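You operate a simulated robot arm through the tools that you are given. There is no shell and no other tool.

Carry out the task below with a simulated two-armed robot. There is one attempt and no reset: what you move stays moved.

## Task
Brake the cart, carry its crate to the unpacking end and box the bundle.
Fine: both hands on the crate; the bundle stands on edge, lengthwise, in the carton in the nest, lid shut.
Where things are to end (x, y in the base frame): green stock crate within 100 mm of [950, 2110].

The check looks at the end state, three seconds after you hand in, the way a careful person would. Anything else that was tipped, shoved, dropped, spilled or broken makes it a failure. Lids that push on must go on centred and level and be pressed home; caps that screw on are set level and turned clockwise until they are tight.

## Robot
Two 6-joint arms with two-finger parallel grippers on one trunk, on a base that drives. Base frame: it is fixed to the floor where the robot stands at the start and does not move with it; the origin is under the middle of the robot, x ahead of it, y to its left, z up. Readings come in mm, degrees, newtons and seconds.
The left shoulder is at the start at [280, 185, 980], the right one opposite. With the tool pointing down near the work surface each hand reaches from about 260 to 560 mm from the robot's upright axis, wherever it stands, measured 20 degrees to its own side. Places, roughly: blue envelope bundle [-4000, 3750, 250]; brake lever of the packing cart [800, 0, 700]; inside of the medium carton [1000, 1100, 800]; medium shipping carton [1000, 1000, 750]; orange stock crate [1250, -500, 750]; pink envelope bundle [-3750, 4500, 250]; red envelope bundle [-3750, 3750, 250]; unpacking end of the packing table [900, 2100, 800]; white envelope bundle [-4000, 4500, 250]; yellow envelope bundle [-4000, 3750, 250]. Payload 1.57 kg a hand.
The tool frame of a hand sits at the grasp point between the pads (the TCP): z along the fingers, y along the line on which they close. The tips reach 30 mm beyond it. The gripper opens to 80 mm. The fingers are 17 mm wide and 12 mm thick; the gripper's body (40 by 82 mm) begins 80 mm behind the TCP.
Orientation is that of the tool frame in the base frame, as [roll, pitch, yaw] about the fixed x, y, z axes, in that order (R = Rz(yaw) Ry(pitch) Rx(roll)). With the fingers straight down and closing along the base's y, the tool's x points along the base's -x, its y along +y and its z along -z.

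## Interface
- The arms move only by the tool step_arm. It takes "left_motion", "right_motion" or both (then of equal length, played together; a hand with none holds still); each is a list of rows, each a list of 7 numbers: the shift along the tool's x, y, z in mm, then the turn, a rotation vector about the tool's x, y, z in degrees, then the opening in per cent of the stroke, from 0 (shut) to 100 (fully open). In form: [[tx, ty, tz, wx, wy, wz, fingers], ...]. A call has 1 to 20 rows; each row shifts and turns the commanded pose from where the row before left it, along the tool's axes as they then stand. A row lasts 0.2 s, in which the tool goes at most 50 mm and 8.6 degrees; a call with a longer step from one row to the next is refused whole, and so is a gripper value outside its range. Where a pose cannot be reached the arm comes as near as it can. A force on the tool above 40 N (or 10 N above the force at the start of the call, whichever is more), or a blocked arm, ends the call early, and 0.2 s more pass. Each finger travels about 153 mm/s and halts on what it meets, pressing with about 35 N; the grip force reading is that of the motor and also rises with nothing between the fingers. The clock runs only during rows and for 0.2 s after the last one: add rows that do not move to give the fingers time. It gives the time, the measured TCP pose, the force on the tool (base axes), the opening and the grip force at its end, in the units of the frame above (readings bear some noise), with the torque about the TCP (base axes, N m) and any sound that the robot's microphone picked up.
- Cameras (640 x 400 px; columns grow to the right, rows downward): "scene" is now at [239.4, 8.3, 1422.3]; the picture's right is [0.11, -0.99, 0.00], its down [-0.72, -0.08, -0.69] and it looks along [0.69, 0.07, -0.72] (base axes); focal length 263 px, centre (320, 200). "left" rides on the left gripper at [72, 7, -122] in its tool frame; the picture's right is [-0.09, 1.00, 0.00], its down [-0.84, -0.08, -0.54] and it looks along [-0.54, -0.05, 0.84] (tool axes); focal length 238 px, centre (320, 200). "right" rides on the right gripper at [72, -7, -122] in its tool frame; the picture's right is [0.09, 1.00, 0.00], its down [-0.84, 0.08, -0.54] and it looks along [-0.54, 0.05, 0.84] (tool axes); focal length 238 px, centre (320, 200).
- camera(camera): a new picture of that camera. It takes no simulated time.
- slide_trunk(by): slides the trunk up (or, below 0, down) by that many mm; the arms and the scene camera ride with it, the base frame stays. It gives what a move gives, with no picture.
- roll_base(legs): drives the robot by 1 to 6 legs, each [ahead, turn to the left] in mm and degrees, along the robot's own axes; the way and the turn of a leg run together, so that a leg with both is an arc; at most 1500 mm and 180 degrees a leg. The arms and the cameras ride along, it lands a little off, and it stops where it bumps. It gives what a move gives.
- head_to(pan, tilt): turns the head with the scene camera to pan (to the left, within 86 degrees either way) and tilt (down, from -29 to 69), counted from straight ahead of the robot. It gives what a move gives.
- probe_pixels(camera, pixels): for up to 12 pixels [column, row] of the newest picture of that camera ("zoom" is the newest enlarged one), the place [x, y, z] in the base frame of the surface seen there, good to about 2 mm. It takes no simulated time.
- zoom(camera, box): a new picture of the part [left, top, right, bottom] of that camera's present view, enlarged. It takes no simulated time.
- job_done(): hands the job in; it is judged then, once.

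Unless the task says otherwise, let go and move clear before handing in.

The tools are called after "Emit:" by a JSON object that holds its "op" and its "data". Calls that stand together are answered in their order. step_arm: Moves the arms, as the interface text tells. Its arguments: {"type":"object","properties":{"left_motion":{"type":"array"},"right_motion":{"type":"array"}},"required":[]} The other tools are called the same way: slide_trunk (by) slides the trunk up or down; roll_base (legs) drives the base; head_to (pan, tilt) turns the head that bears the scene camera; camera (camera) takes a picture; probe_pixels (camera, pixels) gives the place of the surface under pixels of a picture; zoom (camera, box) takes an enlarged picture of a part of a camera's view; job_done () hands the job in.

At the start:

```text
clock: 0.0
left_ee_pos: [539.5, 286.5, 1121.4]
left_tool_rot: [179.9, 0.0, -180.0]
left_ft_force: [-0.1, 0.9, 0.3]
left_moment: [-0.01, -0.04, -0.01]
left_grip_width: 79.8
left_gripper_force: 0.0
right_ee_pos: [565.6, -227.3, 1090.8]
right_tool_rot: [-179.9, 0.1, 180.0]
right_ft_force: [0.6, -0.7, -0.2]
right_moment: [0.02, 0.03, 0.04]
right_grip_width: 79.7
right_gripper_force: 0.2
trunk travel left (down, up): [-675.0, 315.0]
robot x, y, heading: [-0.2, -2.5, 0.2]
head pan, tilt: [6.2, 46.4]
```

scene: 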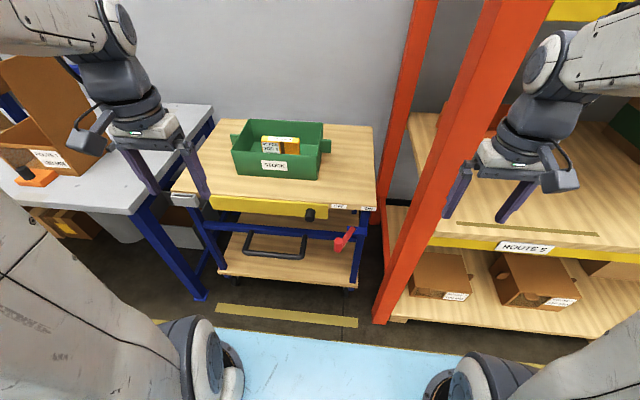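
right: 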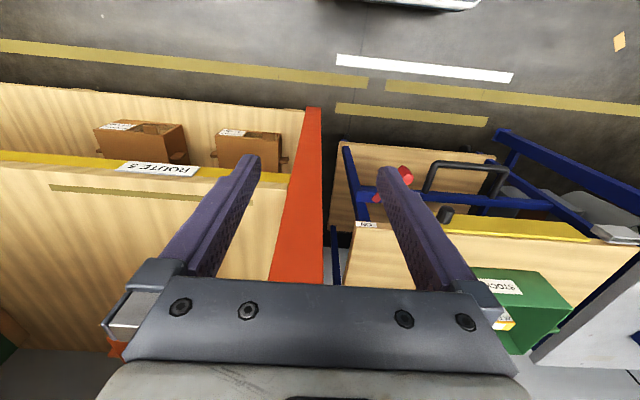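
left: 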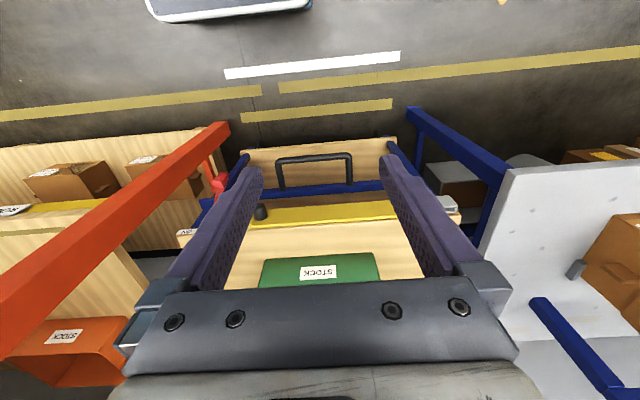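

The scene shows the cart ahead with the green crate (col 280, row 150), the red brake lever near (345, 238), and the packing table to the left. I'll look closer at these before moving.

Emit:
{"op": "zoom", "data": {"camera": "scene", "box": [180, 100, 400, 240]}}

Emit:
{"op": "zoom", "data": {"camera": "scene", "box": [280, 190, 400, 290]}}

Emit:
{"op": "probe_pixels", "data": {"camera": "scene", "pixels": [[345, 238], [350, 230], [337, 246], [311, 215], [367, 208], [340, 206], [232, 142], [325, 145], [280, 178], [240, 178], [318, 182], [280, 125]]}}

```text
2.86 times, centred on (290, 170) of scene
```

zoom: 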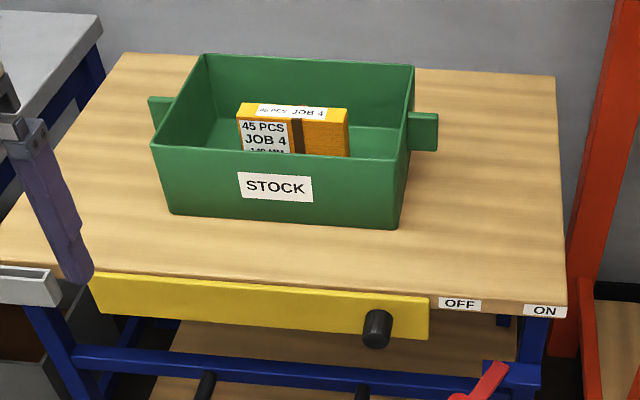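

```text
4.00 times, centred on (340, 240) of scene
```

zoom: 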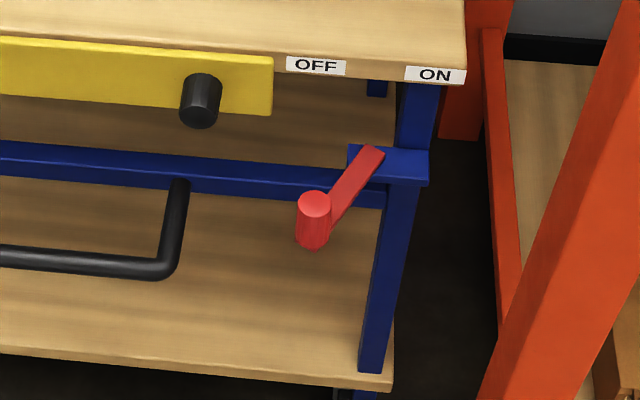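

```text
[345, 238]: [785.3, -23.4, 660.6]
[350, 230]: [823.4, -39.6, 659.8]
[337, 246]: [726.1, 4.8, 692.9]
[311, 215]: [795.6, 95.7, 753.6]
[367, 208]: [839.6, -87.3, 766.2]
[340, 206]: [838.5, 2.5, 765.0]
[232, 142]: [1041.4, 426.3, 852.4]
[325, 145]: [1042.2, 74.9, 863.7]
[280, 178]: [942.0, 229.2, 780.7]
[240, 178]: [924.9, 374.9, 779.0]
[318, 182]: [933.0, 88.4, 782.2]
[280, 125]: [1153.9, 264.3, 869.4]
```

The knob of the lever is at about [726, 5, 693] and its labels OFF/ON show at y≈0/-87; crate tabs lie at y≈75 and y≈426. Next I look around at the packing table.

Emit:
{"op": "head_to", "data": {"pan": 55, "tilt": 35}}

Emit:
{"op": "camera", "data": {"camera": "scene"}}

Emit:
{"op": "head_to", "data": {"pan": 75, "tilt": 15}}

Emit:
{"op": "camera", "data": {"camera": "scene"}}

Emit:
{"op": "head_to", "data": {"pan": -10, "tilt": 40}}

Emit:
{"op": "camera", "data": {"camera": "scene"}}

```text
clock: 1.2
left_ee_pos: [538.0, 285.8, 1120.4]
left_tool_rot: [-180.0, 0.1, 179.9]
left_ft_force: [-0.5, -0.2, 0.6]
left_moment: [0.0, 0.0, -0.02]
left_grip_width: 80.0
left_gripper_force: 0.1
right_ee_pos: [564.4, -226.4, 1090.3]
right_tool_rot: [-180.0, 0.0, 180.0]
right_ft_force: [-0.6, 0.3, -0.1]
right_moment: [0.0, -0.01, 0.0]
right_grip_width: 79.7
right_gripper_force: 0.0
trunk travel left (down, up): [-675.0, 315.0]
robot x, y, heading: [-1.2, -4.8, 0.1]
head pan, tilt: [55.0, 35.0]
```

```text
taken
```

scene: 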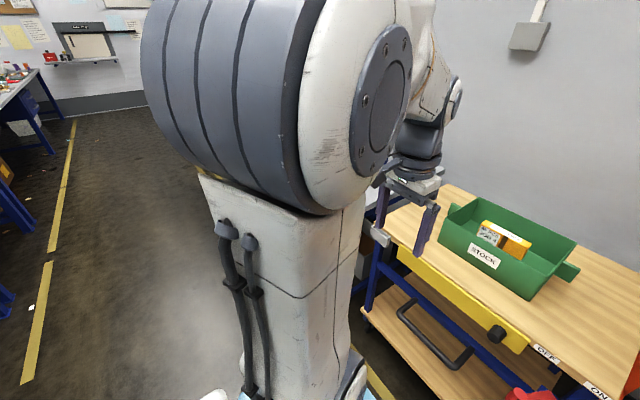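

```text
clock: 2.0
left_ee_pos: [538.3, 286.3, 1120.7]
left_tool_rot: [180.0, 0.0, -179.9]
left_ft_force: [0.7, 0.4, 0.4]
left_moment: [0.02, -0.02, -0.02]
left_grip_width: 79.9
left_gripper_force: 0.2
right_ee_pos: [564.5, -227.5, 1090.6]
right_tool_rot: [-180.0, 0.0, -180.0]
right_ft_force: [-0.1, 0.0, 0.1]
right_moment: [0.0, 0.01, 0.0]
right_grip_width: 79.8
right_gripper_force: 0.0
trunk travel left (down, up): [-675.0, 315.0]
robot x, y, heading: [1.0, 2.9, -0.0]
head pan, tilt: [75.0, 15.0]
```

```text
taken
```

scene: 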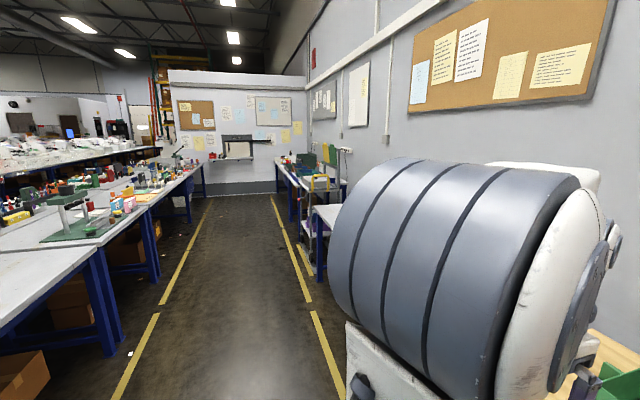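

```text
clock: 3.6
left_ee_pos: [539.0, 285.3, 1121.1]
left_tool_rot: [-179.9, -0.1, -180.0]
left_ft_force: [-1.1, -0.1, -0.7]
left_moment: [-0.01, -0.01, -0.01]
left_grip_width: 80.1
left_gripper_force: 0.0
right_ee_pos: [565.1, -226.2, 1090.3]
right_tool_rot: [-180.0, 0.0, -180.0]
right_ft_force: [-0.1, 0.1, 0.4]
right_moment: [0.03, 0.0, -0.02]
right_grip_width: 79.9
right_gripper_force: 0.0
trunk travel left (down, up): [-675.0, 315.0]
robot x, y, heading: [3.4, -0.9, 0.2]
head pan, tilt: [-10.0, 40.0]
```

```text
taken
```

scene: 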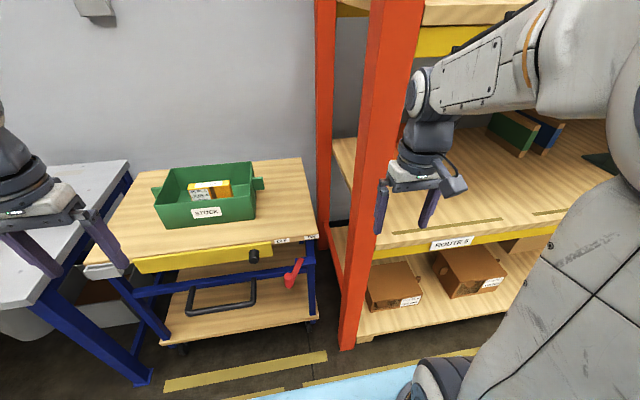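

The lever, crate and cart are clear in the view; the base's front pad shows at the bottom. I'll measure more details of the lever and the floor plate.

Emit:
{"op": "zoom", "data": {"camera": "scene", "box": [230, 220, 350, 300]}}

Emit:
{"op": "probe_pixels", "data": {"camera": "scene", "pixels": [[320, 390], [390, 380], [256, 257], [246, 257], [289, 281], [289, 275], [299, 262], [311, 242], [275, 240], [135, 262], [165, 340], [318, 322]]}}

Emit:
{"op": "zoom", "data": {"camera": "scene", "box": [130, 150, 290, 250]}}

```text
5.00 times, centred on (290, 260) of scene
```

zoom: 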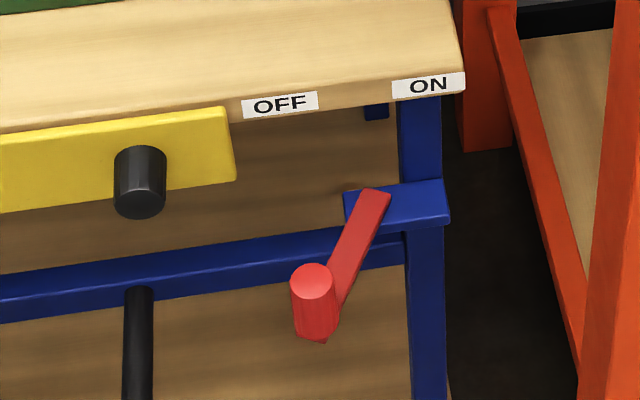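

```text
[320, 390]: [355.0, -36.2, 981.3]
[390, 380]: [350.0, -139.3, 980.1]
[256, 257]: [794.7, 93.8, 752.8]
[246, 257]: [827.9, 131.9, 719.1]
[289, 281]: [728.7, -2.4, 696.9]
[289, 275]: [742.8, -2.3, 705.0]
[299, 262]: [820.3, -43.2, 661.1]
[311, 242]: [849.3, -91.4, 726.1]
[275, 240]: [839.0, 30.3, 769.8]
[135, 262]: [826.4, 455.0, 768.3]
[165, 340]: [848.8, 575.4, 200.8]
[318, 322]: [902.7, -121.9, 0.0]
```

```text
4.00 times, centred on (210, 200) of scene
```

zoom: 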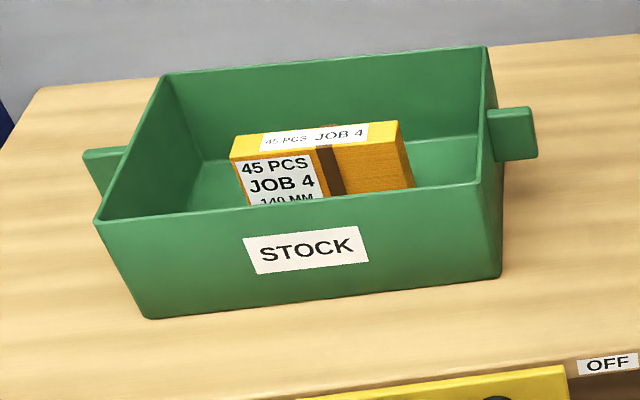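

The lever's knob is an upright red cylinder about 30 mm wide, top ~z 705, near [738,-2]; pivot near [825,-45]. I'll drive ahead 280 mm so the right hand can reach it.

Emit:
{"op": "roll_base", "data": {"legs": [[280, 0]]}}

Emit:
{"op": "head_to", "data": {"pan": -5, "tilt": 60}}

Emit:
{"op": "camera", "data": {"camera": "scene"}}

Emit:
{"op": "camera", "data": {"camera": "right"}}

```text
clock: 5.0
left_ee_pos: [679.9, 285.5, 1120.4]
left_tool_rot: [180.0, 0.0, 180.0]
left_ft_force: [-0.7, 0.7, -0.7]
left_moment: [-0.02, 0.0, -0.03]
left_grip_width: 80.1
left_gripper_force: 0.1
right_ee_pos: [695.6, -227.2, 1091.0]
right_tool_rot: [-180.0, -1.9, 179.9]
right_ft_force: [-20.3, 3.0, 10.9]
right_moment: [-0.34, -2.92, 0.04]
right_grip_width: 79.9
right_gripper_force: 0.1
trunk travel left (down, up): [-675.0, 315.0]
robot x, y, heading: [140.6, 1.9, -0.3]
head pan, tilt: [-10.0, 40.0]
stopped in leg 1: the force on the tool passed its limit at 158 N (the readings are from after the stop); the commanded pose is now the measured one
```

```text
clock: 5.8
left_ee_pos: [679.6, 286.4, 1121.2]
left_tool_rot: [-180.0, 0.0, -180.0]
left_ft_force: [-0.3, 0.0, -0.2]
left_moment: [0.02, -0.02, -0.02]
left_grip_width: 79.9
left_gripper_force: 0.1
right_ee_pos: [695.3, -227.1, 1091.1]
right_tool_rot: [180.0, -1.8, 179.9]
right_ft_force: [-28.5, 2.1, 15.2]
right_moment: [-0.2, -3.99, 0.01]
right_grip_width: 80.1
right_gripper_force: 0.1
trunk travel left (down, up): [-675.0, 315.0]
robot x, y, heading: [149.2, -0.7, -0.2]
head pan, tilt: [-5.0, 60.0]
```

```text
taken
```

scene: 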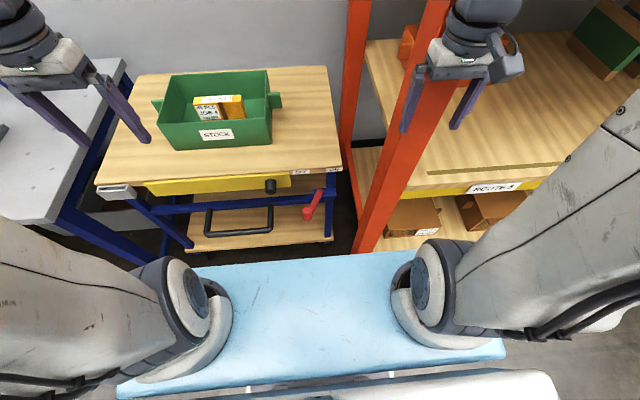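

```text
taken
```

right: 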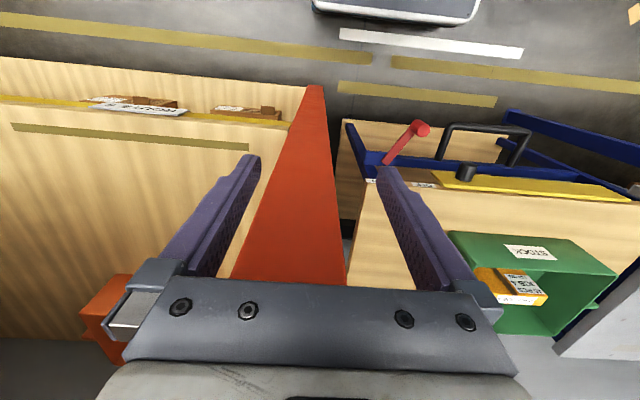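

The right hand met the orange rack upright (force 158 N; it stands in front of its camera, cols 240–340). I'll pull the right hand straight back and check that the rack hasn't shifted.

Emit:
{"op": "step_arm", "data": {"right_motion": [[30, 0, 0, 0, 0, 0, 100], [30, 0, 0, 0, 0, 0, 100], [30, 0, 0, 0, 0, 0, 100]]}}

Emit:
{"op": "camera", "data": {"camera": "scene"}}

Emit:
{"op": "probe_pixels", "data": {"camera": "scene", "pixels": [[432, 20], [420, 60], [395, 160], [365, 245], [345, 100], [323, 192], [305, 217], [311, 207], [300, 172], [331, 169], [270, 185], [271, 191]]}}

```text
clock: 6.6
left_ee_pos: [681.2, 285.8, 1120.3]
left_tool_rot: [-180.0, -0.1, -179.9]
left_ft_force: [0.6, 0.0, -0.3]
left_moment: [0.04, -0.02, -0.04]
left_grip_width: 80.0
left_gripper_force: 0.1
right_ee_pos: [624.0, -229.0, 1090.7]
right_tool_rot: [180.0, -2.0, -180.0]
right_ft_force: [-0.3, 0.3, -0.3]
right_moment: [0.0, -0.01, 0.04]
right_grip_width: 80.0
right_gripper_force: 0.0
right hand out of reach, approached as far as the arm can: row 3
trunk travel left (down, up): [-675.0, 315.0]
robot x, y, heading: [143.4, -2.8, 0.0]
head pan, tilt: [-5.0, 60.0]
```

```text
taken
```

scene: 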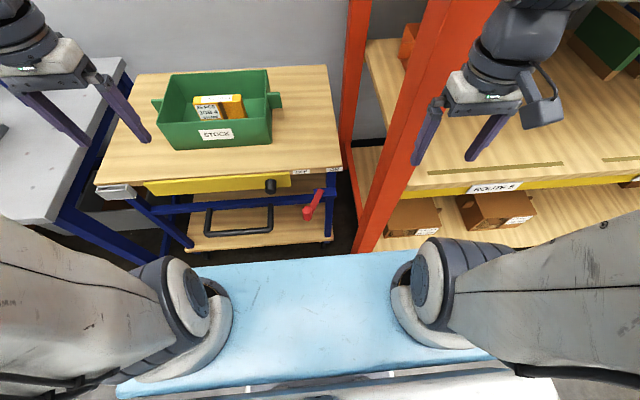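

```text
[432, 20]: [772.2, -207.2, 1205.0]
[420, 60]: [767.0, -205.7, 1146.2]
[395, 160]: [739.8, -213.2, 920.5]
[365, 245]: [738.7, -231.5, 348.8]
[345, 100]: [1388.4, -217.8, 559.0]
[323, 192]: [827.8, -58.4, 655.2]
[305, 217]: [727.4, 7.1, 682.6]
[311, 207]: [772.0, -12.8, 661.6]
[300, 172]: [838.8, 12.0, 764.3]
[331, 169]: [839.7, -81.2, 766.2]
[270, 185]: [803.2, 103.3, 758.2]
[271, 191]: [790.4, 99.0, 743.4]
```

The orange upright stands at x≈740, y≈-205 and is unchanged. I'll bring the right hand in toward y≈-20 before driving on.

Emit:
{"op": "step_arm", "data": {"right_motion": [[-10, 30, 0, 0, 2, 0, 100], [0, 40, 0, 0, 0, 0, 100], [0, 40, 0, 0, 0, 0, 100], [0, 40, 0, 0, 0, 0, 100], [0, 40, 0, 0, 0, 0, 60], [0, 20, 0, 0, 0, 0, 60]]}}

Emit:
{"op": "probe_pixels", "data": {"camera": "scene", "pixels": [[300, 262], [250, 266], [350, 257], [240, 235], [240, 207]]}}

```text
clock: 8.0
left_ee_pos: [681.5, 286.6, 1119.9]
left_tool_rot: [-179.9, -0.1, 180.0]
left_ft_force: [-0.7, 0.1, -0.2]
left_moment: [-0.02, 0.01, 0.01]
left_grip_width: 79.9
left_gripper_force: 0.0
right_ee_pos: [632.9, -17.0, 1089.7]
right_tool_rot: [-180.0, -4.0, -180.0]
right_ft_force: [-0.3, -0.3, 0.3]
right_moment: [0.01, 0.0, 0.02]
right_grip_width: 47.9
right_gripper_force: 0.0
trunk travel left (down, up): [-675.0, 315.0]
robot x, y, heading: [139.9, 0.5, 0.1]
head pan, tilt: [-5.0, 60.0]
```

```text
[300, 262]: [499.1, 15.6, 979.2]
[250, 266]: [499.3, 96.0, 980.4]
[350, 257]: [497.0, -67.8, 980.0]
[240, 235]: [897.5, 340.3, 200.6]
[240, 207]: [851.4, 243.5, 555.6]
```

The chest plate's front edge is 358 mm ahead of the axis. I'll check the cart's black handle so the base doesn't bump it.

Emit:
{"op": "camera", "data": {"camera": "scene"}}

Emit:
{"op": "zoom", "data": {"camera": "scene", "box": [180, 160, 350, 266]}}

Emit:
{"op": "probe_pixels", "data": {"camera": "zoom", "pixels": [[105, 290], [220, 275], [340, 260], [230, 270], [230, 280], [500, 170], [520, 190], [480, 215]]}}

```text
taken
```

scene: 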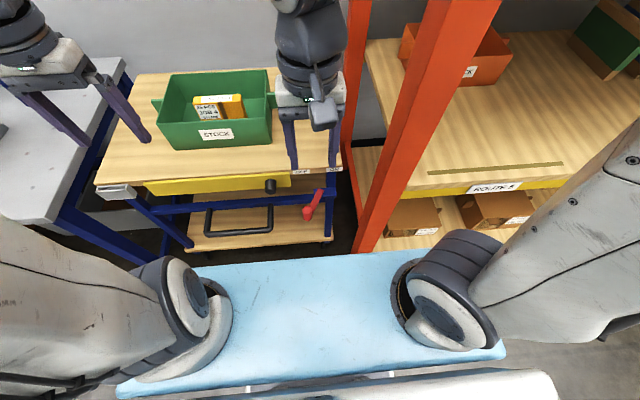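

```text
3.76 times, centred on (265, 213) of scene
```

zoom: 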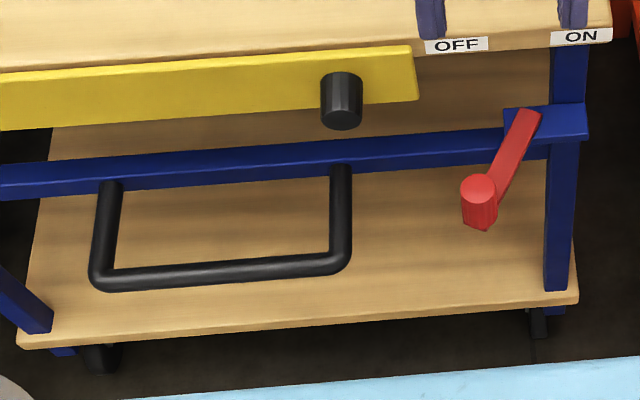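

```text
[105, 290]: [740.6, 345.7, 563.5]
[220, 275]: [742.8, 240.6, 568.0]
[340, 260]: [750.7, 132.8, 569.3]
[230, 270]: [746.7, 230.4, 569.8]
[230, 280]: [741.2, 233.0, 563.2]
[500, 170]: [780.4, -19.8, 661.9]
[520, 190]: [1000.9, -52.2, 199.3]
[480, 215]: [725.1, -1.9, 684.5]
```

Handle front is at x≈738, so driving to robot x≈250 is safe (front ≈608). The right hand at x≈743, y≈-17 stays well above the knob and left of the upright.

Emit:
{"op": "roll_base", "data": {"legs": [[110, 0]]}}

Emit:
{"op": "camera", "data": {"camera": "right"}}

Emit:
{"op": "camera", "data": {"camera": "scene"}}

```text
clock: 9.2
left_ee_pos: [792.4, 287.4, 1120.9]
left_tool_rot: [180.0, -0.2, 179.9]
left_ft_force: [-1.0, 0.8, -1.6]
left_moment: [-0.02, -0.02, -0.01]
left_grip_width: 79.9
left_gripper_force: 0.1
right_ee_pos: [744.1, -17.5, 1089.4]
right_tool_rot: [180.0, -3.9, 180.0]
right_ft_force: [-0.4, -0.4, 0.2]
right_moment: [0.0, -0.01, -0.01]
right_grip_width: 48.3
right_gripper_force: 0.0
trunk travel left (down, up): [-675.0, 315.0]
robot x, y, heading: [250.3, 2.4, -0.2]
head pan, tilt: [-5.0, 60.0]
```

```text
taken
```

right: 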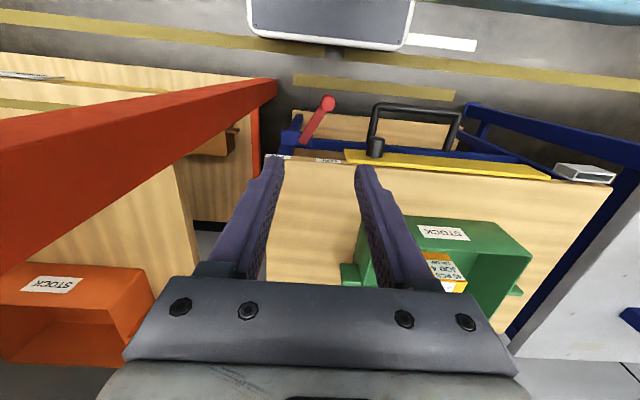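

```text
taken
```

scene: 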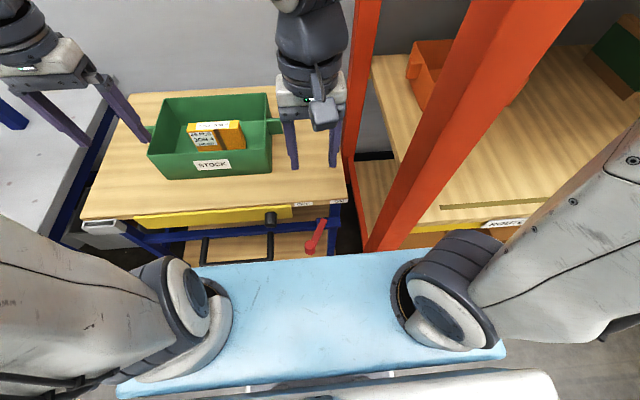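

Everything is clear below the right hand. I'll level the tool and lower it to z≈800 above the knob, then measure again.

Emit:
{"op": "step_arm", "data": {"right_motion": [[0, 0, 0, 0, -4, 0, 80], [0, 10, 45, 0, 0, 0, 90], [0, 7, 45, 0, 0, 0, 90], [0, 0, 45, 0, 0, 0, 90], [0, 0, 45, 0, 0, 0, 90], [0, 0, 45, 0, 0, 0, 90], [0, 0, 45, 0, 0, 0, 90]]}}

Emit:
{"op": "camera", "data": {"camera": "right"}}

Emit:
{"op": "camera", "data": {"camera": "scene"}}

```text
clock: 10.8
left_ee_pos: [792.2, 285.9, 1121.1]
left_tool_rot: [180.0, -0.1, -179.9]
left_ft_force: [-0.9, 0.0, -0.4]
left_moment: [0.04, -0.03, 0.0]
left_grip_width: 80.0
left_gripper_force: 0.0
right_ee_pos: [745.1, -2.8, 818.9]
right_tool_rot: [180.0, 0.1, -180.0]
right_ft_force: [0.2, -0.6, 0.9]
right_moment: [-0.01, -0.03, 0.02]
right_grip_width: 72.1
right_gripper_force: 0.0
trunk travel left (down, up): [-675.0, 315.0]
robot x, y, heading: [259.3, 2.4, -0.1]
head pan, tilt: [-5.0, 60.0]
```

```text
taken
```

right: 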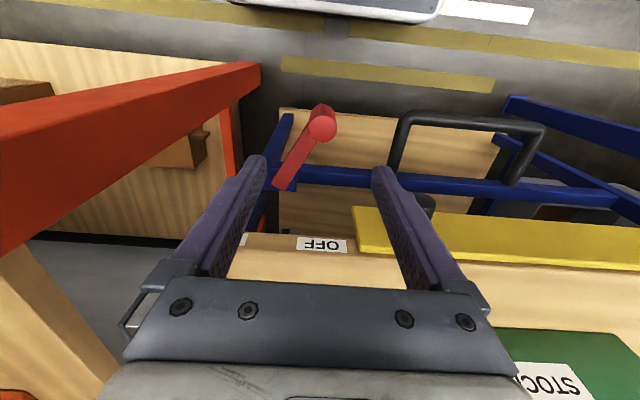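

```text
taken
```

scene: 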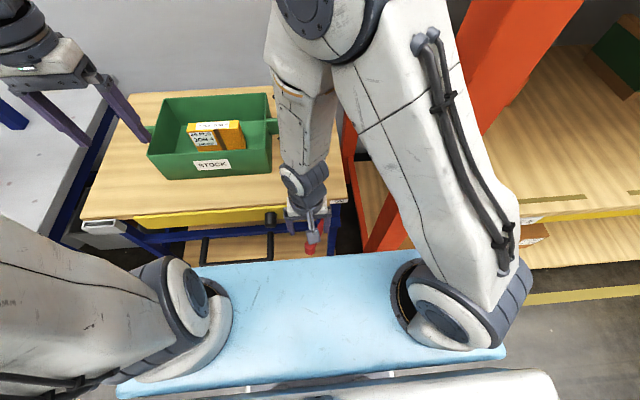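

Emit:
{"op": "zoom", "data": {"camera": "right", "box": [260, 90, 360, 200]}}

Emit:
{"op": "probe_pixels", "data": {"camera": "right", "pixels": [[322, 127], [312, 127], [332, 127], [322, 118], [322, 137], [308, 150], [295, 165], [280, 182], [292, 178]]}}

```text
3.64 times, centred on (310, 145) of right
```

zoom: 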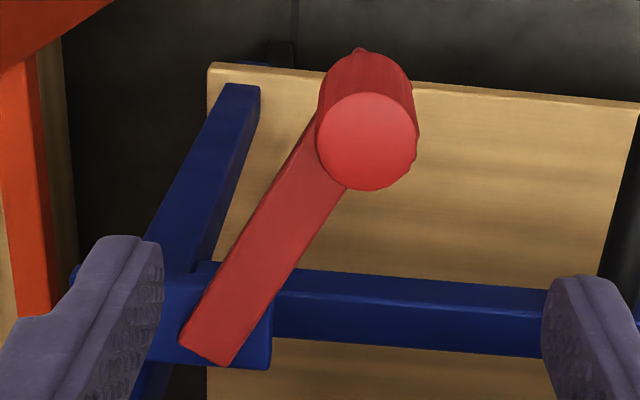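

```text
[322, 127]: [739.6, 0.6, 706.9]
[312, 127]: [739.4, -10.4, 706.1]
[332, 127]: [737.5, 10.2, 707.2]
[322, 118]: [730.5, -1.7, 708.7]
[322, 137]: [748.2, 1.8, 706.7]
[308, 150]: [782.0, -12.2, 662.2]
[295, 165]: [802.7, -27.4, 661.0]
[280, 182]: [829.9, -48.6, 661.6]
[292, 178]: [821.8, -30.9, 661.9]
```

The knob's top centre is at (739, 0, 707), diameter ~26; lever top z≈662, pivot near (828,-42). I'll come down round the knob and close on it.

Emit:
{"op": "step_arm", "data": {"right_motion": [[6, 3, 40, 0, 0, 0, 90], [0, 0, 40, 0, 0, 0, 90], [0, 0, 34, 0, 0, 0, 90], [0, 0, 0, 0, 0, 0, 90]]}}

Emit:
{"op": "camera", "data": {"camera": "right"}}

```text
clock: 11.8
left_ee_pos: [792.6, 285.9, 1120.5]
left_tool_rot: [-180.0, -0.1, 180.0]
left_ft_force: [-0.4, 0.5, -0.1]
left_moment: [0.01, -0.01, 0.01]
left_grip_width: 80.0
left_gripper_force: 0.0
right_ee_pos: [738.7, 1.5, 706.1]
right_tool_rot: [179.9, 0.1, -180.0]
right_ft_force: [0.4, -0.5, 0.3]
right_moment: [-0.02, -0.05, -0.03]
right_grip_width: 71.9
right_gripper_force: 0.0
trunk travel left (down, up): [-675.0, 315.0]
robot x, y, heading: [252.8, -4.6, -0.3]
head pan, tilt: [-5.0, 60.0]
```

```text
taken
```

right: 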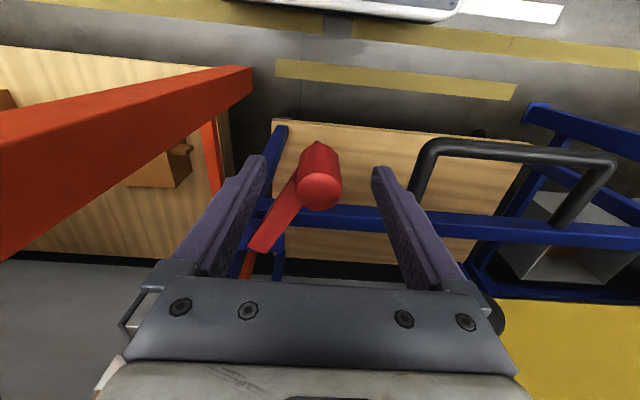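

The knob sits between the fingers. I'll close and swing it along the arc toward ON.

Emit:
{"op": "step_arm", "data": {"right_motion": [[0, 0, 4, 0, 0, 0, 40], [0, 0, 0, 0, 0, 0, 10], [0, 0, 0, 0, 0, 0, 10], [3, -8, 0, 0, 0, 0, 10], [3, -8, 0, 0, 0, 0, 10], [1.5, -8.5, 0, 0, 0, 0, 10], [1.5, -8.5, 0, 0, 0, 0, 10], [0, -8.6, 0, 0, 0, 0, 10], [0, -8.6, 0, 0, 0, 0, 10], [-1.5, -8.5, 0, 0, 0, 0, 10], [-1.5, -8.5, 0, 0, 0, 0, 10], [-3, -8, 0, 0, 0, 0, 10], [-3, -8, 0, 0, 0, 0, 10]]}}

Emit:
{"op": "camera", "data": {"camera": "right"}}

```text
clock: 14.6
left_ee_pos: [791.9, 286.8, 1120.0]
left_tool_rot: [-179.9, -0.1, -180.0]
left_ft_force: [-0.4, 0.0, -0.7]
left_moment: [0.0, -0.01, -0.02]
left_grip_width: 79.8
left_gripper_force: 0.1
right_ee_pos: [737.8, -81.3, 703.1]
right_tool_rot: [-180.0, 0.0, 179.9]
right_ft_force: [0.1, 5.3, -0.3]
right_moment: [-0.57, 0.18, 0.42]
right_grip_width: 29.2
right_gripper_force: 38.8
trunk travel left (down, up): [-675.0, 315.0]
robot x, y, heading: [253.9, 4.6, -0.1]
head pan, tilt: [-5.0, 60.0]
```

```text
taken
```

right: 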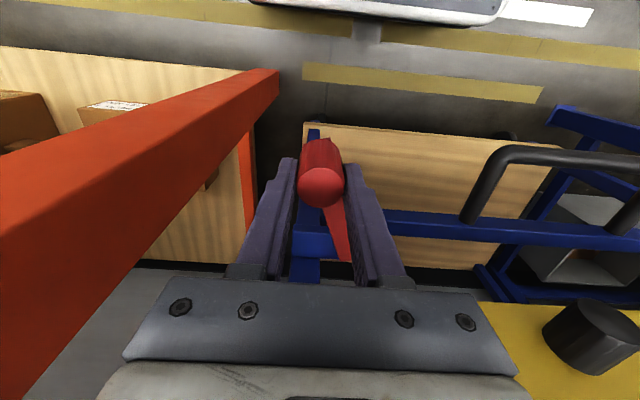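

The lever followed with only 5 N, no stop yet. I'll keep on along the arc until resistance.

Emit:
{"op": "step_arm", "data": {"right_motion": [[-3.8, -7.8, 0, 0, 0, 0, 10], [-4.3, -7.5, 0, 0, 0, 0, 10], [-5, -7, 0, 0, 0, 0, 10]]}}

Emit:
{"op": "camera", "data": {"camera": "right"}}

```text
clock: 15.2
left_ee_pos: [791.5, 287.3, 1120.5]
left_tool_rot: [180.0, 0.0, -180.0]
left_ft_force: [0.2, -0.3, -0.8]
left_moment: [0.0, 0.01, 0.0]
left_grip_width: 80.0
left_gripper_force: 0.0
right_ee_pos: [745.9, -93.5, 702.2]
right_tool_rot: [179.9, -0.1, -179.2]
right_ft_force: [-7.0, 13.7, -2.5]
right_moment: [-0.15, 0.0, -0.24]
right_grip_width: 29.4
right_gripper_force: 38.9
trunk travel left (down, up): [-675.0, 315.0]
robot x, y, heading: [249.6, 1.1, 0.1]
head pan, tilt: [-5.0, 60.0]
stopped in row 3 (right hand): the force on the tool passed its limit at 53 N (the readings are from after the stop); the commanded pose is now the measured one
```

```text
taken
```

right: 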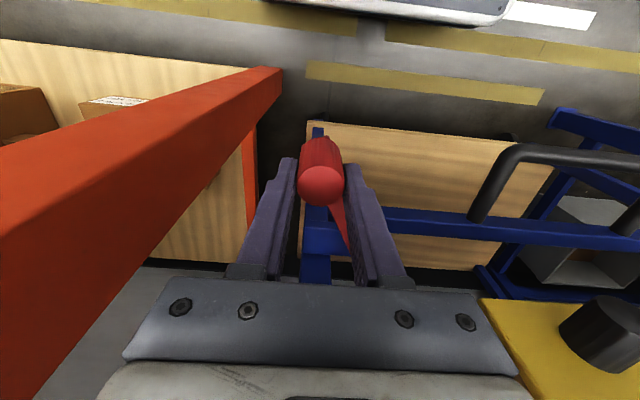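

At y≈-93 it met a firm stop (53 N). I'll open, lift off and check the lever and the cart's position.

Emit:
{"op": "step_arm", "data": {"right_motion": [[0, 0, 0, 0, 0, 0, 60], [0, 0, 0, 0, 0, 0, 80], [0, 0, -40, 0, 0, 0, 80], [0, 0, -45, 0, 0, 0, 80], [0, 10, -45, 0, 0, 0, 80]]}}

Emit:
{"op": "camera", "data": {"camera": "right"}}

Emit:
{"op": "zoom", "data": {"camera": "right", "box": [260, 90, 400, 210]}}

```text
clock: 16.4
left_ee_pos: [792.1, 287.3, 1119.7]
left_tool_rot: [-180.0, -0.1, -179.9]
left_ft_force: [-0.2, -0.3, 0.3]
left_moment: [0.04, 0.0, -0.01]
left_grip_width: 79.7
left_gripper_force: 0.1
right_ee_pos: [756.9, -77.9, 829.9]
right_tool_rot: [179.9, -0.3, -179.4]
right_ft_force: [0.0, 0.3, 0.8]
right_moment: [-0.02, -0.02, 0.0]
right_grip_width: 63.9
right_gripper_force: 0.0
right hand out of reach, approached as far as the arm can: row 4, 5
trunk travel left (down, up): [-675.0, 315.0]
robot x, y, heading: [255.8, 1.2, -0.1]
head pan, tilt: [-5.0, 60.0]
```

```text
taken
```

right: 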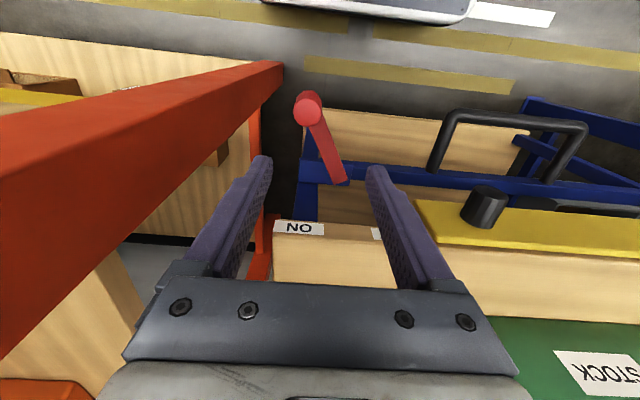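

```text
3.33 times, centred on (330, 150) of right
```

zoom: 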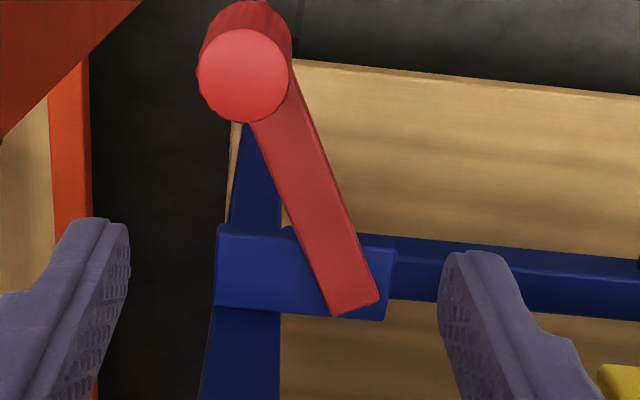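

Emit:
{"op": "probe_pixels", "data": {"camera": "zoom", "pixels": [[243, 75], [340, 300], [365, 290], [300, 200], [235, 270], [440, 265]]}}

Emit:
{"op": "probe_pixels", "data": {"camera": "right", "pixels": [[298, 229], [485, 205]]}}

```text
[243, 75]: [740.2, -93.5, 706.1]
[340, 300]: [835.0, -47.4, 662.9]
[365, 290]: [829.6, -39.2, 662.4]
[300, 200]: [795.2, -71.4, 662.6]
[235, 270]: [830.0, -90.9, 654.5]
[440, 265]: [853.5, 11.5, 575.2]
```

```text
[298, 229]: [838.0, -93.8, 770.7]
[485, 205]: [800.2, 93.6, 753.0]
```

The lever now lies at ON (knob at y≈-93, mirrored about the pivot) and the cart hasn't moved. Before approaching the crate I need to know my own front: I'll probe the box at the top of the right camera.

Emit:
{"op": "probe_pixels", "data": {"camera": "right", "pixels": [[370, 5], [370, 12], [370, 19], [300, 3], [450, 15], [385, 28], [400, 45], [450, 85]]}}

Emit:
{"op": "camera", "data": {"camera": "left"}}

Emit:
{"op": "probe_pixels", "data": {"camera": "left", "pixels": [[230, 10], [230, 20]]}}

```text
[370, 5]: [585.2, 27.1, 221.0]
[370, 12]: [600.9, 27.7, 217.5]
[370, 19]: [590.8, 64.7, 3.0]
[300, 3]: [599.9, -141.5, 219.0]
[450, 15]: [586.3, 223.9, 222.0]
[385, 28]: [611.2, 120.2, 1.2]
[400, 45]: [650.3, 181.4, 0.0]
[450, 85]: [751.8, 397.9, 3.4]
```

```text
taken
```

left: 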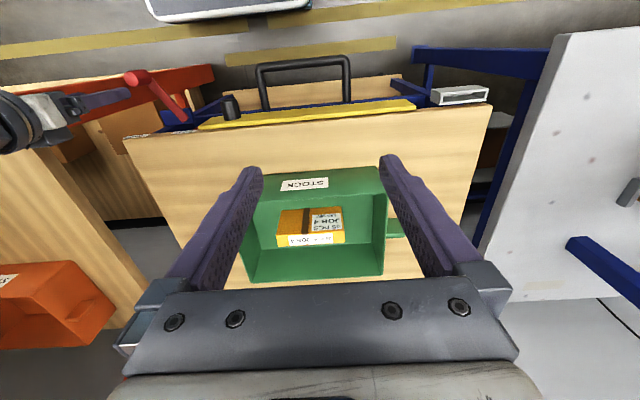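

```text
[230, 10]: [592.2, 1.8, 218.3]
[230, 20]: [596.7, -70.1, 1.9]
```

The wheeled base's front is ~345 mm ahead of my axis at z≤220, and the cart's lower shelf begins at x≈850, so I can go to about x=480. First I lift the right hand up and forward over the table top.

Emit:
{"op": "step_arm", "data": {"right_motion": [[-15, 0, -40, 0, 0, 0, 80], [-15, 0, -40, 0, 0, 0, 80], [-10, 0, -45, 0, 0, 0, 80], [-10, 0, -45, 0, 0, 0, 80], [-10, 0, -45, 0, 0, 0, 80], [-10, 0, -45, 0, 0, 0, 80]]}}

Emit:
{"op": "head_to", "data": {"pan": 12, "tilt": 50}}

Emit:
{"op": "camera", "data": {"camera": "scene"}}

Emit:
{"op": "zoom", "data": {"camera": "scene", "box": [180, 80, 400, 220]}}

```text
clock: 17.8
left_ee_pos: [792.4, 285.7, 1120.8]
left_tool_rot: [-179.9, -0.1, -179.9]
left_ft_force: [0.5, -0.6, 0.3]
left_moment: [0.0, -0.01, -0.03]
left_grip_width: 80.3
left_gripper_force: 0.1
right_ee_pos: [827.3, -80.2, 1089.3]
right_tool_rot: [179.9, 0.0, -179.4]
right_ft_force: [0.4, 0.2, 0.0]
right_moment: [0.01, -0.02, -0.02]
right_grip_width: 64.1
right_gripper_force: 0.2
trunk travel left (down, up): [-675.0, 315.0]
robot x, y, heading: [256.0, 1.3, 0.1]
head pan, tilt: [-5.0, 60.0]
```

```text
clock: 18.6
left_ee_pos: [792.4, 286.6, 1120.3]
left_tool_rot: [180.0, -0.1, -179.9]
left_ft_force: [0.1, 0.0, 0.0]
left_moment: [-0.01, -0.01, 0.0]
left_grip_width: 79.9
left_gripper_force: 0.1
right_ee_pos: [827.1, -80.6, 1088.6]
right_tool_rot: [180.0, -0.1, -179.4]
right_ft_force: [-0.4, 0.2, -0.2]
right_moment: [0.0, -0.01, -0.02]
right_grip_width: 64.2
right_gripper_force: 0.1
trunk travel left (down, up): [-675.0, 315.0]
robot x, y, heading: [256.0, -1.9, 0.0]
head pan, tilt: [12.0, 50.0]
```

```text
taken
```

scene: 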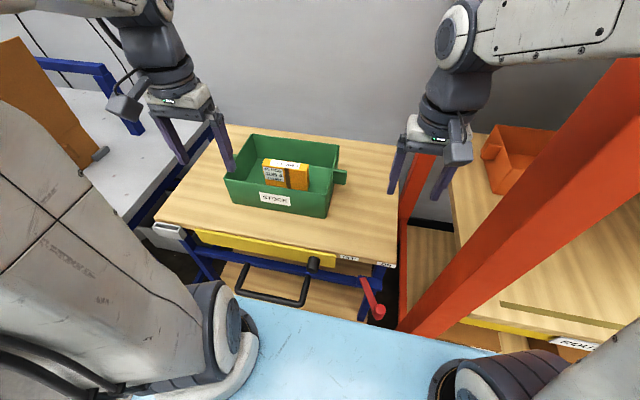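

```text
2.86 times, centred on (290, 150) of scene
```

zoom: 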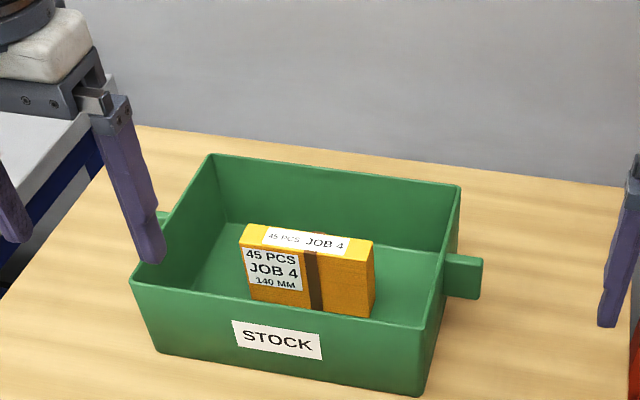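

Now the hands are high and clear. I'll measure the crate rim corners and tab.

Emit:
{"op": "probe_pixels", "data": {"camera": "zoom", "pixels": [[211, 156], [459, 188], [132, 280], [421, 328], [420, 390], [160, 350], [465, 262], [478, 262], [478, 285], [452, 285], [165, 215], [310, 245]]}}

Emit:
{"op": "camera", "data": {"camera": "left"}}

Emit:
{"op": "zoom", "data": {"camera": "left", "box": [220, 140, 440, 290]}}

Emit:
{"op": "camera", "data": {"camera": "right"}}

```text
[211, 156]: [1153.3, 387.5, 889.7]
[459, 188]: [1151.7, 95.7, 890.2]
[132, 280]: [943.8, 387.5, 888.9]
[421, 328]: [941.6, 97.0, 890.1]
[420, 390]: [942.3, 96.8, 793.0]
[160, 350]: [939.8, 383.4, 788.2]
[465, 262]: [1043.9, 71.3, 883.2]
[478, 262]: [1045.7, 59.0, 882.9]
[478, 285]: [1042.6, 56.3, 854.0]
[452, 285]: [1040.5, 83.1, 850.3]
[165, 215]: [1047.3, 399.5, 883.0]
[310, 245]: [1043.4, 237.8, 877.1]
```

```text
taken
```

left: 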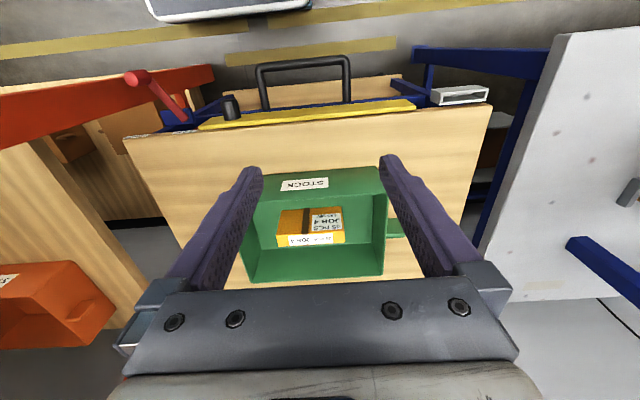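

```text
2.67 times, centred on (330, 215) of left
```

zoom: 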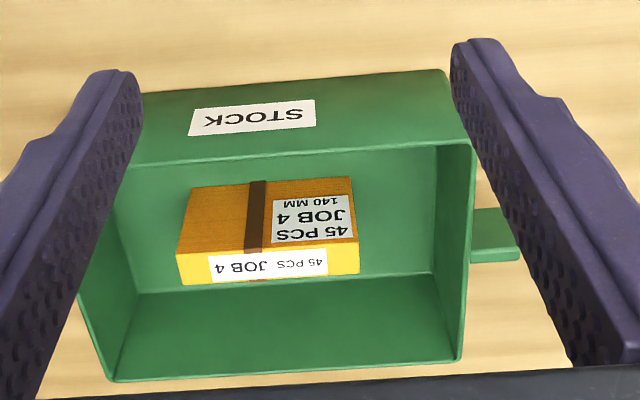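

```text
taken
```

right: 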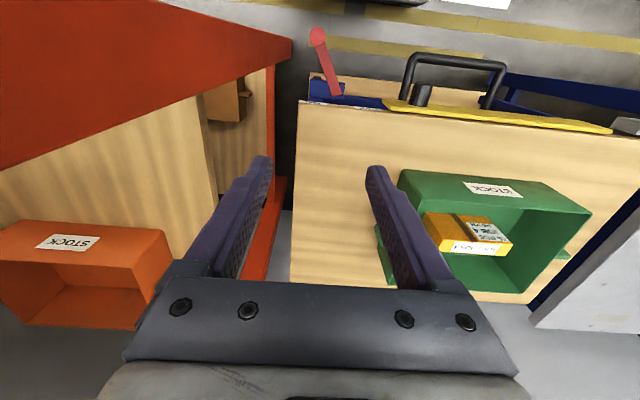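

The crate spans x 941–1153, y 96–388, rim z 890; the tabs are upright plates at x≈1047, y 55–96, z 850–883. Before lifting it, I'll back off and turn left to survey the route and packing table.

Emit:
{"op": "roll_base", "data": {"legs": [[-250, 0], [0, 60]]}}

Emit:
{"op": "head_to", "data": {"pan": -15, "tilt": 30}}

Emit:
{"op": "camera", "data": {"camera": "scene"}}

Emit:
{"op": "probe_pixels", "data": {"camera": "scene", "pixels": [[320, 200], [300, 250], [250, 250], [200, 250], [350, 250]]}}

```text
clock: 23.1
left_ee_pos: [30.2, 609.0, 1119.9]
left_tool_rot: [180.0, -0.1, -120.3]
left_ft_force: [0.8, 0.2, -0.3]
left_moment: [-0.01, 0.02, 0.0]
left_grip_width: 80.2
left_gripper_force: 0.0
right_ee_pos: [362.6, 452.9, 1090.2]
right_tool_rot: [179.9, -0.1, -119.6]
right_ft_force: [-0.7, -0.1, 0.0]
right_moment: [-0.02, 0.02, 0.02]
right_grip_width: 64.0
right_gripper_force: 0.0
trunk travel left (down, up): [-675.0, 315.0]
robot x, y, heading: [5.4, -1.4, 59.6]
head pan, tilt: [12.0, 50.0]
```

```text
clock: 24.0
left_ee_pos: [28.9, 608.6, 1121.2]
left_tool_rot: [180.0, -0.1, -120.3]
left_ft_force: [0.0, 0.0, 1.3]
left_moment: [0.0, 0.0, -0.02]
left_grip_width: 80.1
left_gripper_force: 0.0
right_ee_pos: [362.3, 453.0, 1088.9]
right_tool_rot: [179.9, -0.1, -119.6]
right_ft_force: [-0.3, -0.3, 0.0]
right_moment: [-0.02, 0.03, 0.02]
right_grip_width: 64.1
right_gripper_force: 0.0
trunk travel left (down, up): [-675.0, 315.0]
robot x, y, heading: [5.8, 1.2, 59.6]
head pan, tilt: [-15.0, 30.0]
```

```text
taken
```

scene: 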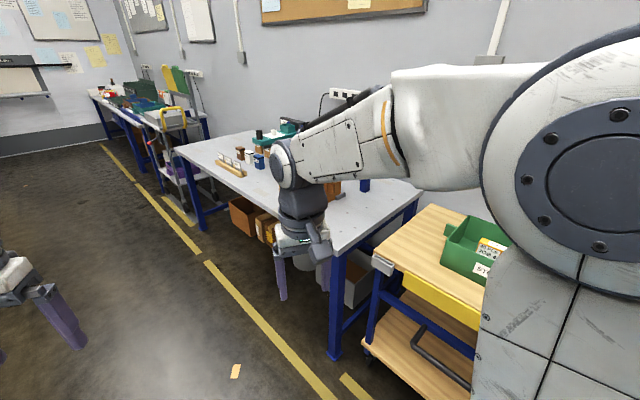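

```text
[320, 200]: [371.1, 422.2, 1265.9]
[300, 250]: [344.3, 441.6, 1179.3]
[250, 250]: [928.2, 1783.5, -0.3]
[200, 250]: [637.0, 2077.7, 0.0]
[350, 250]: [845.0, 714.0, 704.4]
```

The packing table runs from about y=650 to y=2300 along the wall. I'll drive up the aisle to its middle and face it.

Emit:
{"op": "roll_base", "data": {"legs": [[0, 30], [1250, 0], [0, -90]]}}

Emit:
{"op": "head_to", "data": {"pan": 0, "tilt": 35}}

Emit:
{"op": "camera", "data": {"camera": "scene"}}

Emit:
{"op": "head_to", "data": {"pan": 50, "tilt": 25}}

Emit:
{"op": "camera", "data": {"camera": "scene"}}

```text
clock: 35.6
left_ee_pos: [561.0, 1524.0, 1120.9]
left_tool_rot: [-179.9, -0.1, 178.2]
left_ft_force: [0.5, 0.2, -1.1]
left_moment: [-0.03, -0.02, 0.02]
left_grip_width: 80.2
left_gripper_force: 0.0
right_ee_pos: [584.7, 1156.0, 1089.9]
right_tool_rot: [179.9, -0.1, 178.8]
right_ft_force: [0.0, -0.2, -0.1]
right_moment: [0.02, 0.01, 0.0]
right_grip_width: 64.0
right_gripper_force: 0.1
trunk travel left (down, up): [-675.0, 315.0]
robot x, y, heading: [12.3, 1257.9, -1.5]
head pan, tilt: [-15.0, 30.0]
```

```text
clock: 36.4
left_ee_pos: [561.4, 1522.8, 1120.7]
left_tool_rot: [-180.0, -0.1, 178.0]
left_ft_force: [-1.1, 0.8, -0.7]
left_moment: [-0.02, 0.0, 0.0]
left_grip_width: 79.8
left_gripper_force: 0.0
right_ee_pos: [584.6, 1156.1, 1088.5]
right_tool_rot: [179.8, -0.1, 178.8]
right_ft_force: [-0.4, 0.0, 0.1]
right_moment: [-0.04, 0.02, 0.0]
right_grip_width: 64.3
right_gripper_force: 0.0
trunk travel left (down, up): [-675.0, 315.0]
robot x, y, heading: [10.5, 1254.6, -1.6]
head pan, tilt: [0.0, 35.0]
```

```text
taken
```

scene: 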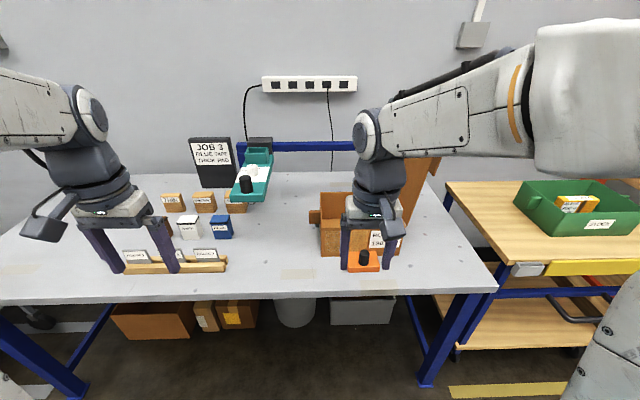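

```text
clock: 37.6
left_ee_pos: [560.8, 1523.2, 1120.1]
left_tool_rot: [179.9, -0.1, 178.2]
left_ft_force: [0.0, 0.1, 0.1]
left_moment: [-0.02, -0.01, 0.01]
left_grip_width: 80.1
left_gripper_force: 0.0
right_ee_pos: [583.9, 1156.3, 1089.0]
right_tool_rot: [179.9, -0.1, 178.8]
right_ft_force: [-0.7, -0.3, 0.5]
right_moment: [0.0, 0.0, -0.01]
right_grip_width: 64.1
right_gripper_force: 0.0
trunk travel left (down, up): [-675.0, 315.0]
robot x, y, heading: [15.0, 1256.7, -1.8]
head pan, tilt: [50.0, 25.0]
```

```text
taken
```

scene: 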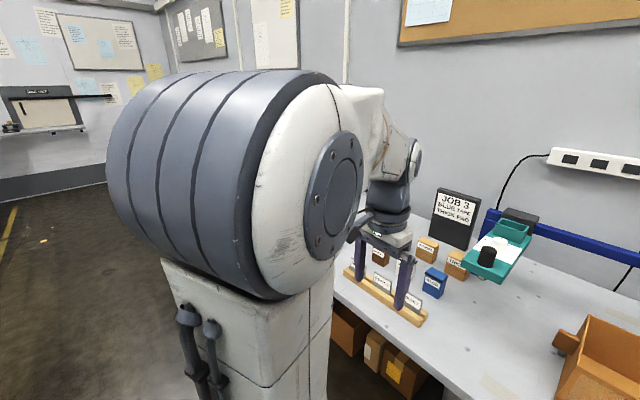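

The table holds a sign, a teal tool, an open carton with an orange nest and some small racks. I'll zoom in for details.

Emit:
{"op": "head_to", "data": {"pan": -5, "tilt": 38}}

Emit:
{"op": "camera", "data": {"camera": "scene"}}

Emit:
{"op": "zoom", "data": {"camera": "scene", "box": [120, 100, 320, 270]}}

Emit:
{"op": "zoom", "data": {"camera": "scene", "box": [320, 120, 480, 260]}}

Emit:
{"op": "zoom", "data": {"camera": "right", "box": [0, 0, 640, 400]}}

```text
clock: 38.8
left_ee_pos: [561.2, 1522.8, 1120.8]
left_tool_rot: [-180.0, -0.1, 178.2]
left_ft_force: [0.2, -0.3, 0.3]
left_moment: [-0.02, 0.02, 0.01]
left_grip_width: 80.1
left_gripper_force: 0.1
right_ee_pos: [583.5, 1155.5, 1089.3]
right_tool_rot: [179.8, -0.1, 178.9]
right_ft_force: [0.4, 0.1, 0.1]
right_moment: [0.0, -0.01, 0.01]
right_grip_width: 64.0
right_gripper_force: 0.1
trunk travel left (down, up): [-675.0, 315.0]
robot x, y, heading: [14.3, 1251.4, -1.6]
head pan, tilt: [-5.0, 38.0]
```

```text
taken
```

scene: 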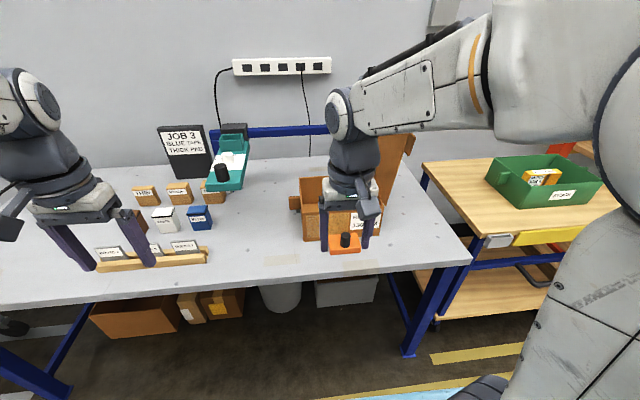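

```text
2.35 times, centred on (220, 185) of scene
```

zoom: 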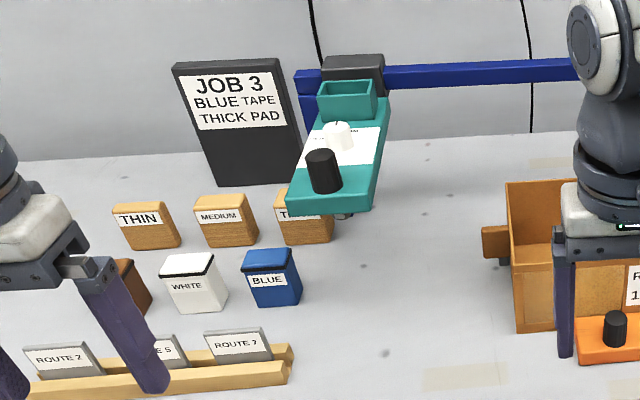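

```text
2.86 times, centred on (400, 190) of scene
```

zoom: 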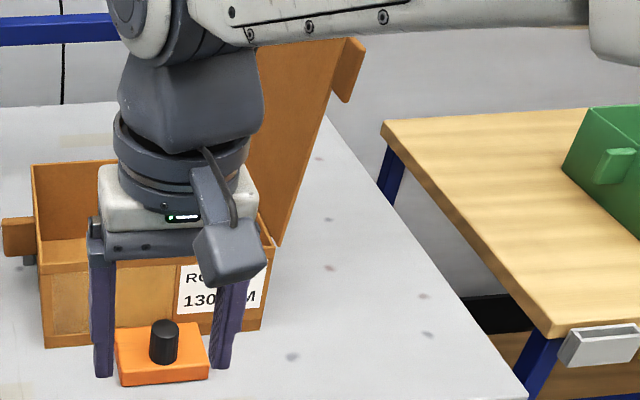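

```text
1.00 times, centred on (320, 200) of right (not enlarged: the box is as wide or as high as the picture)
```

zoom: 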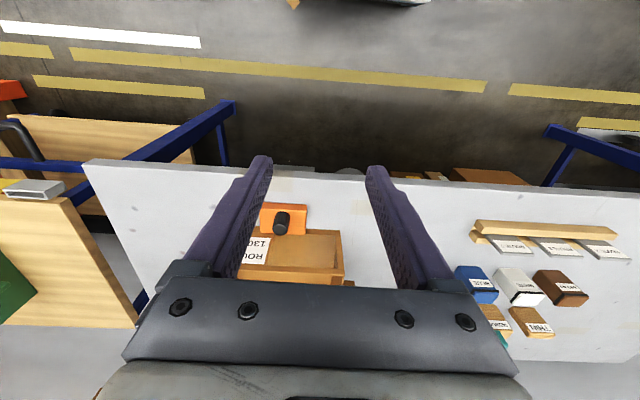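

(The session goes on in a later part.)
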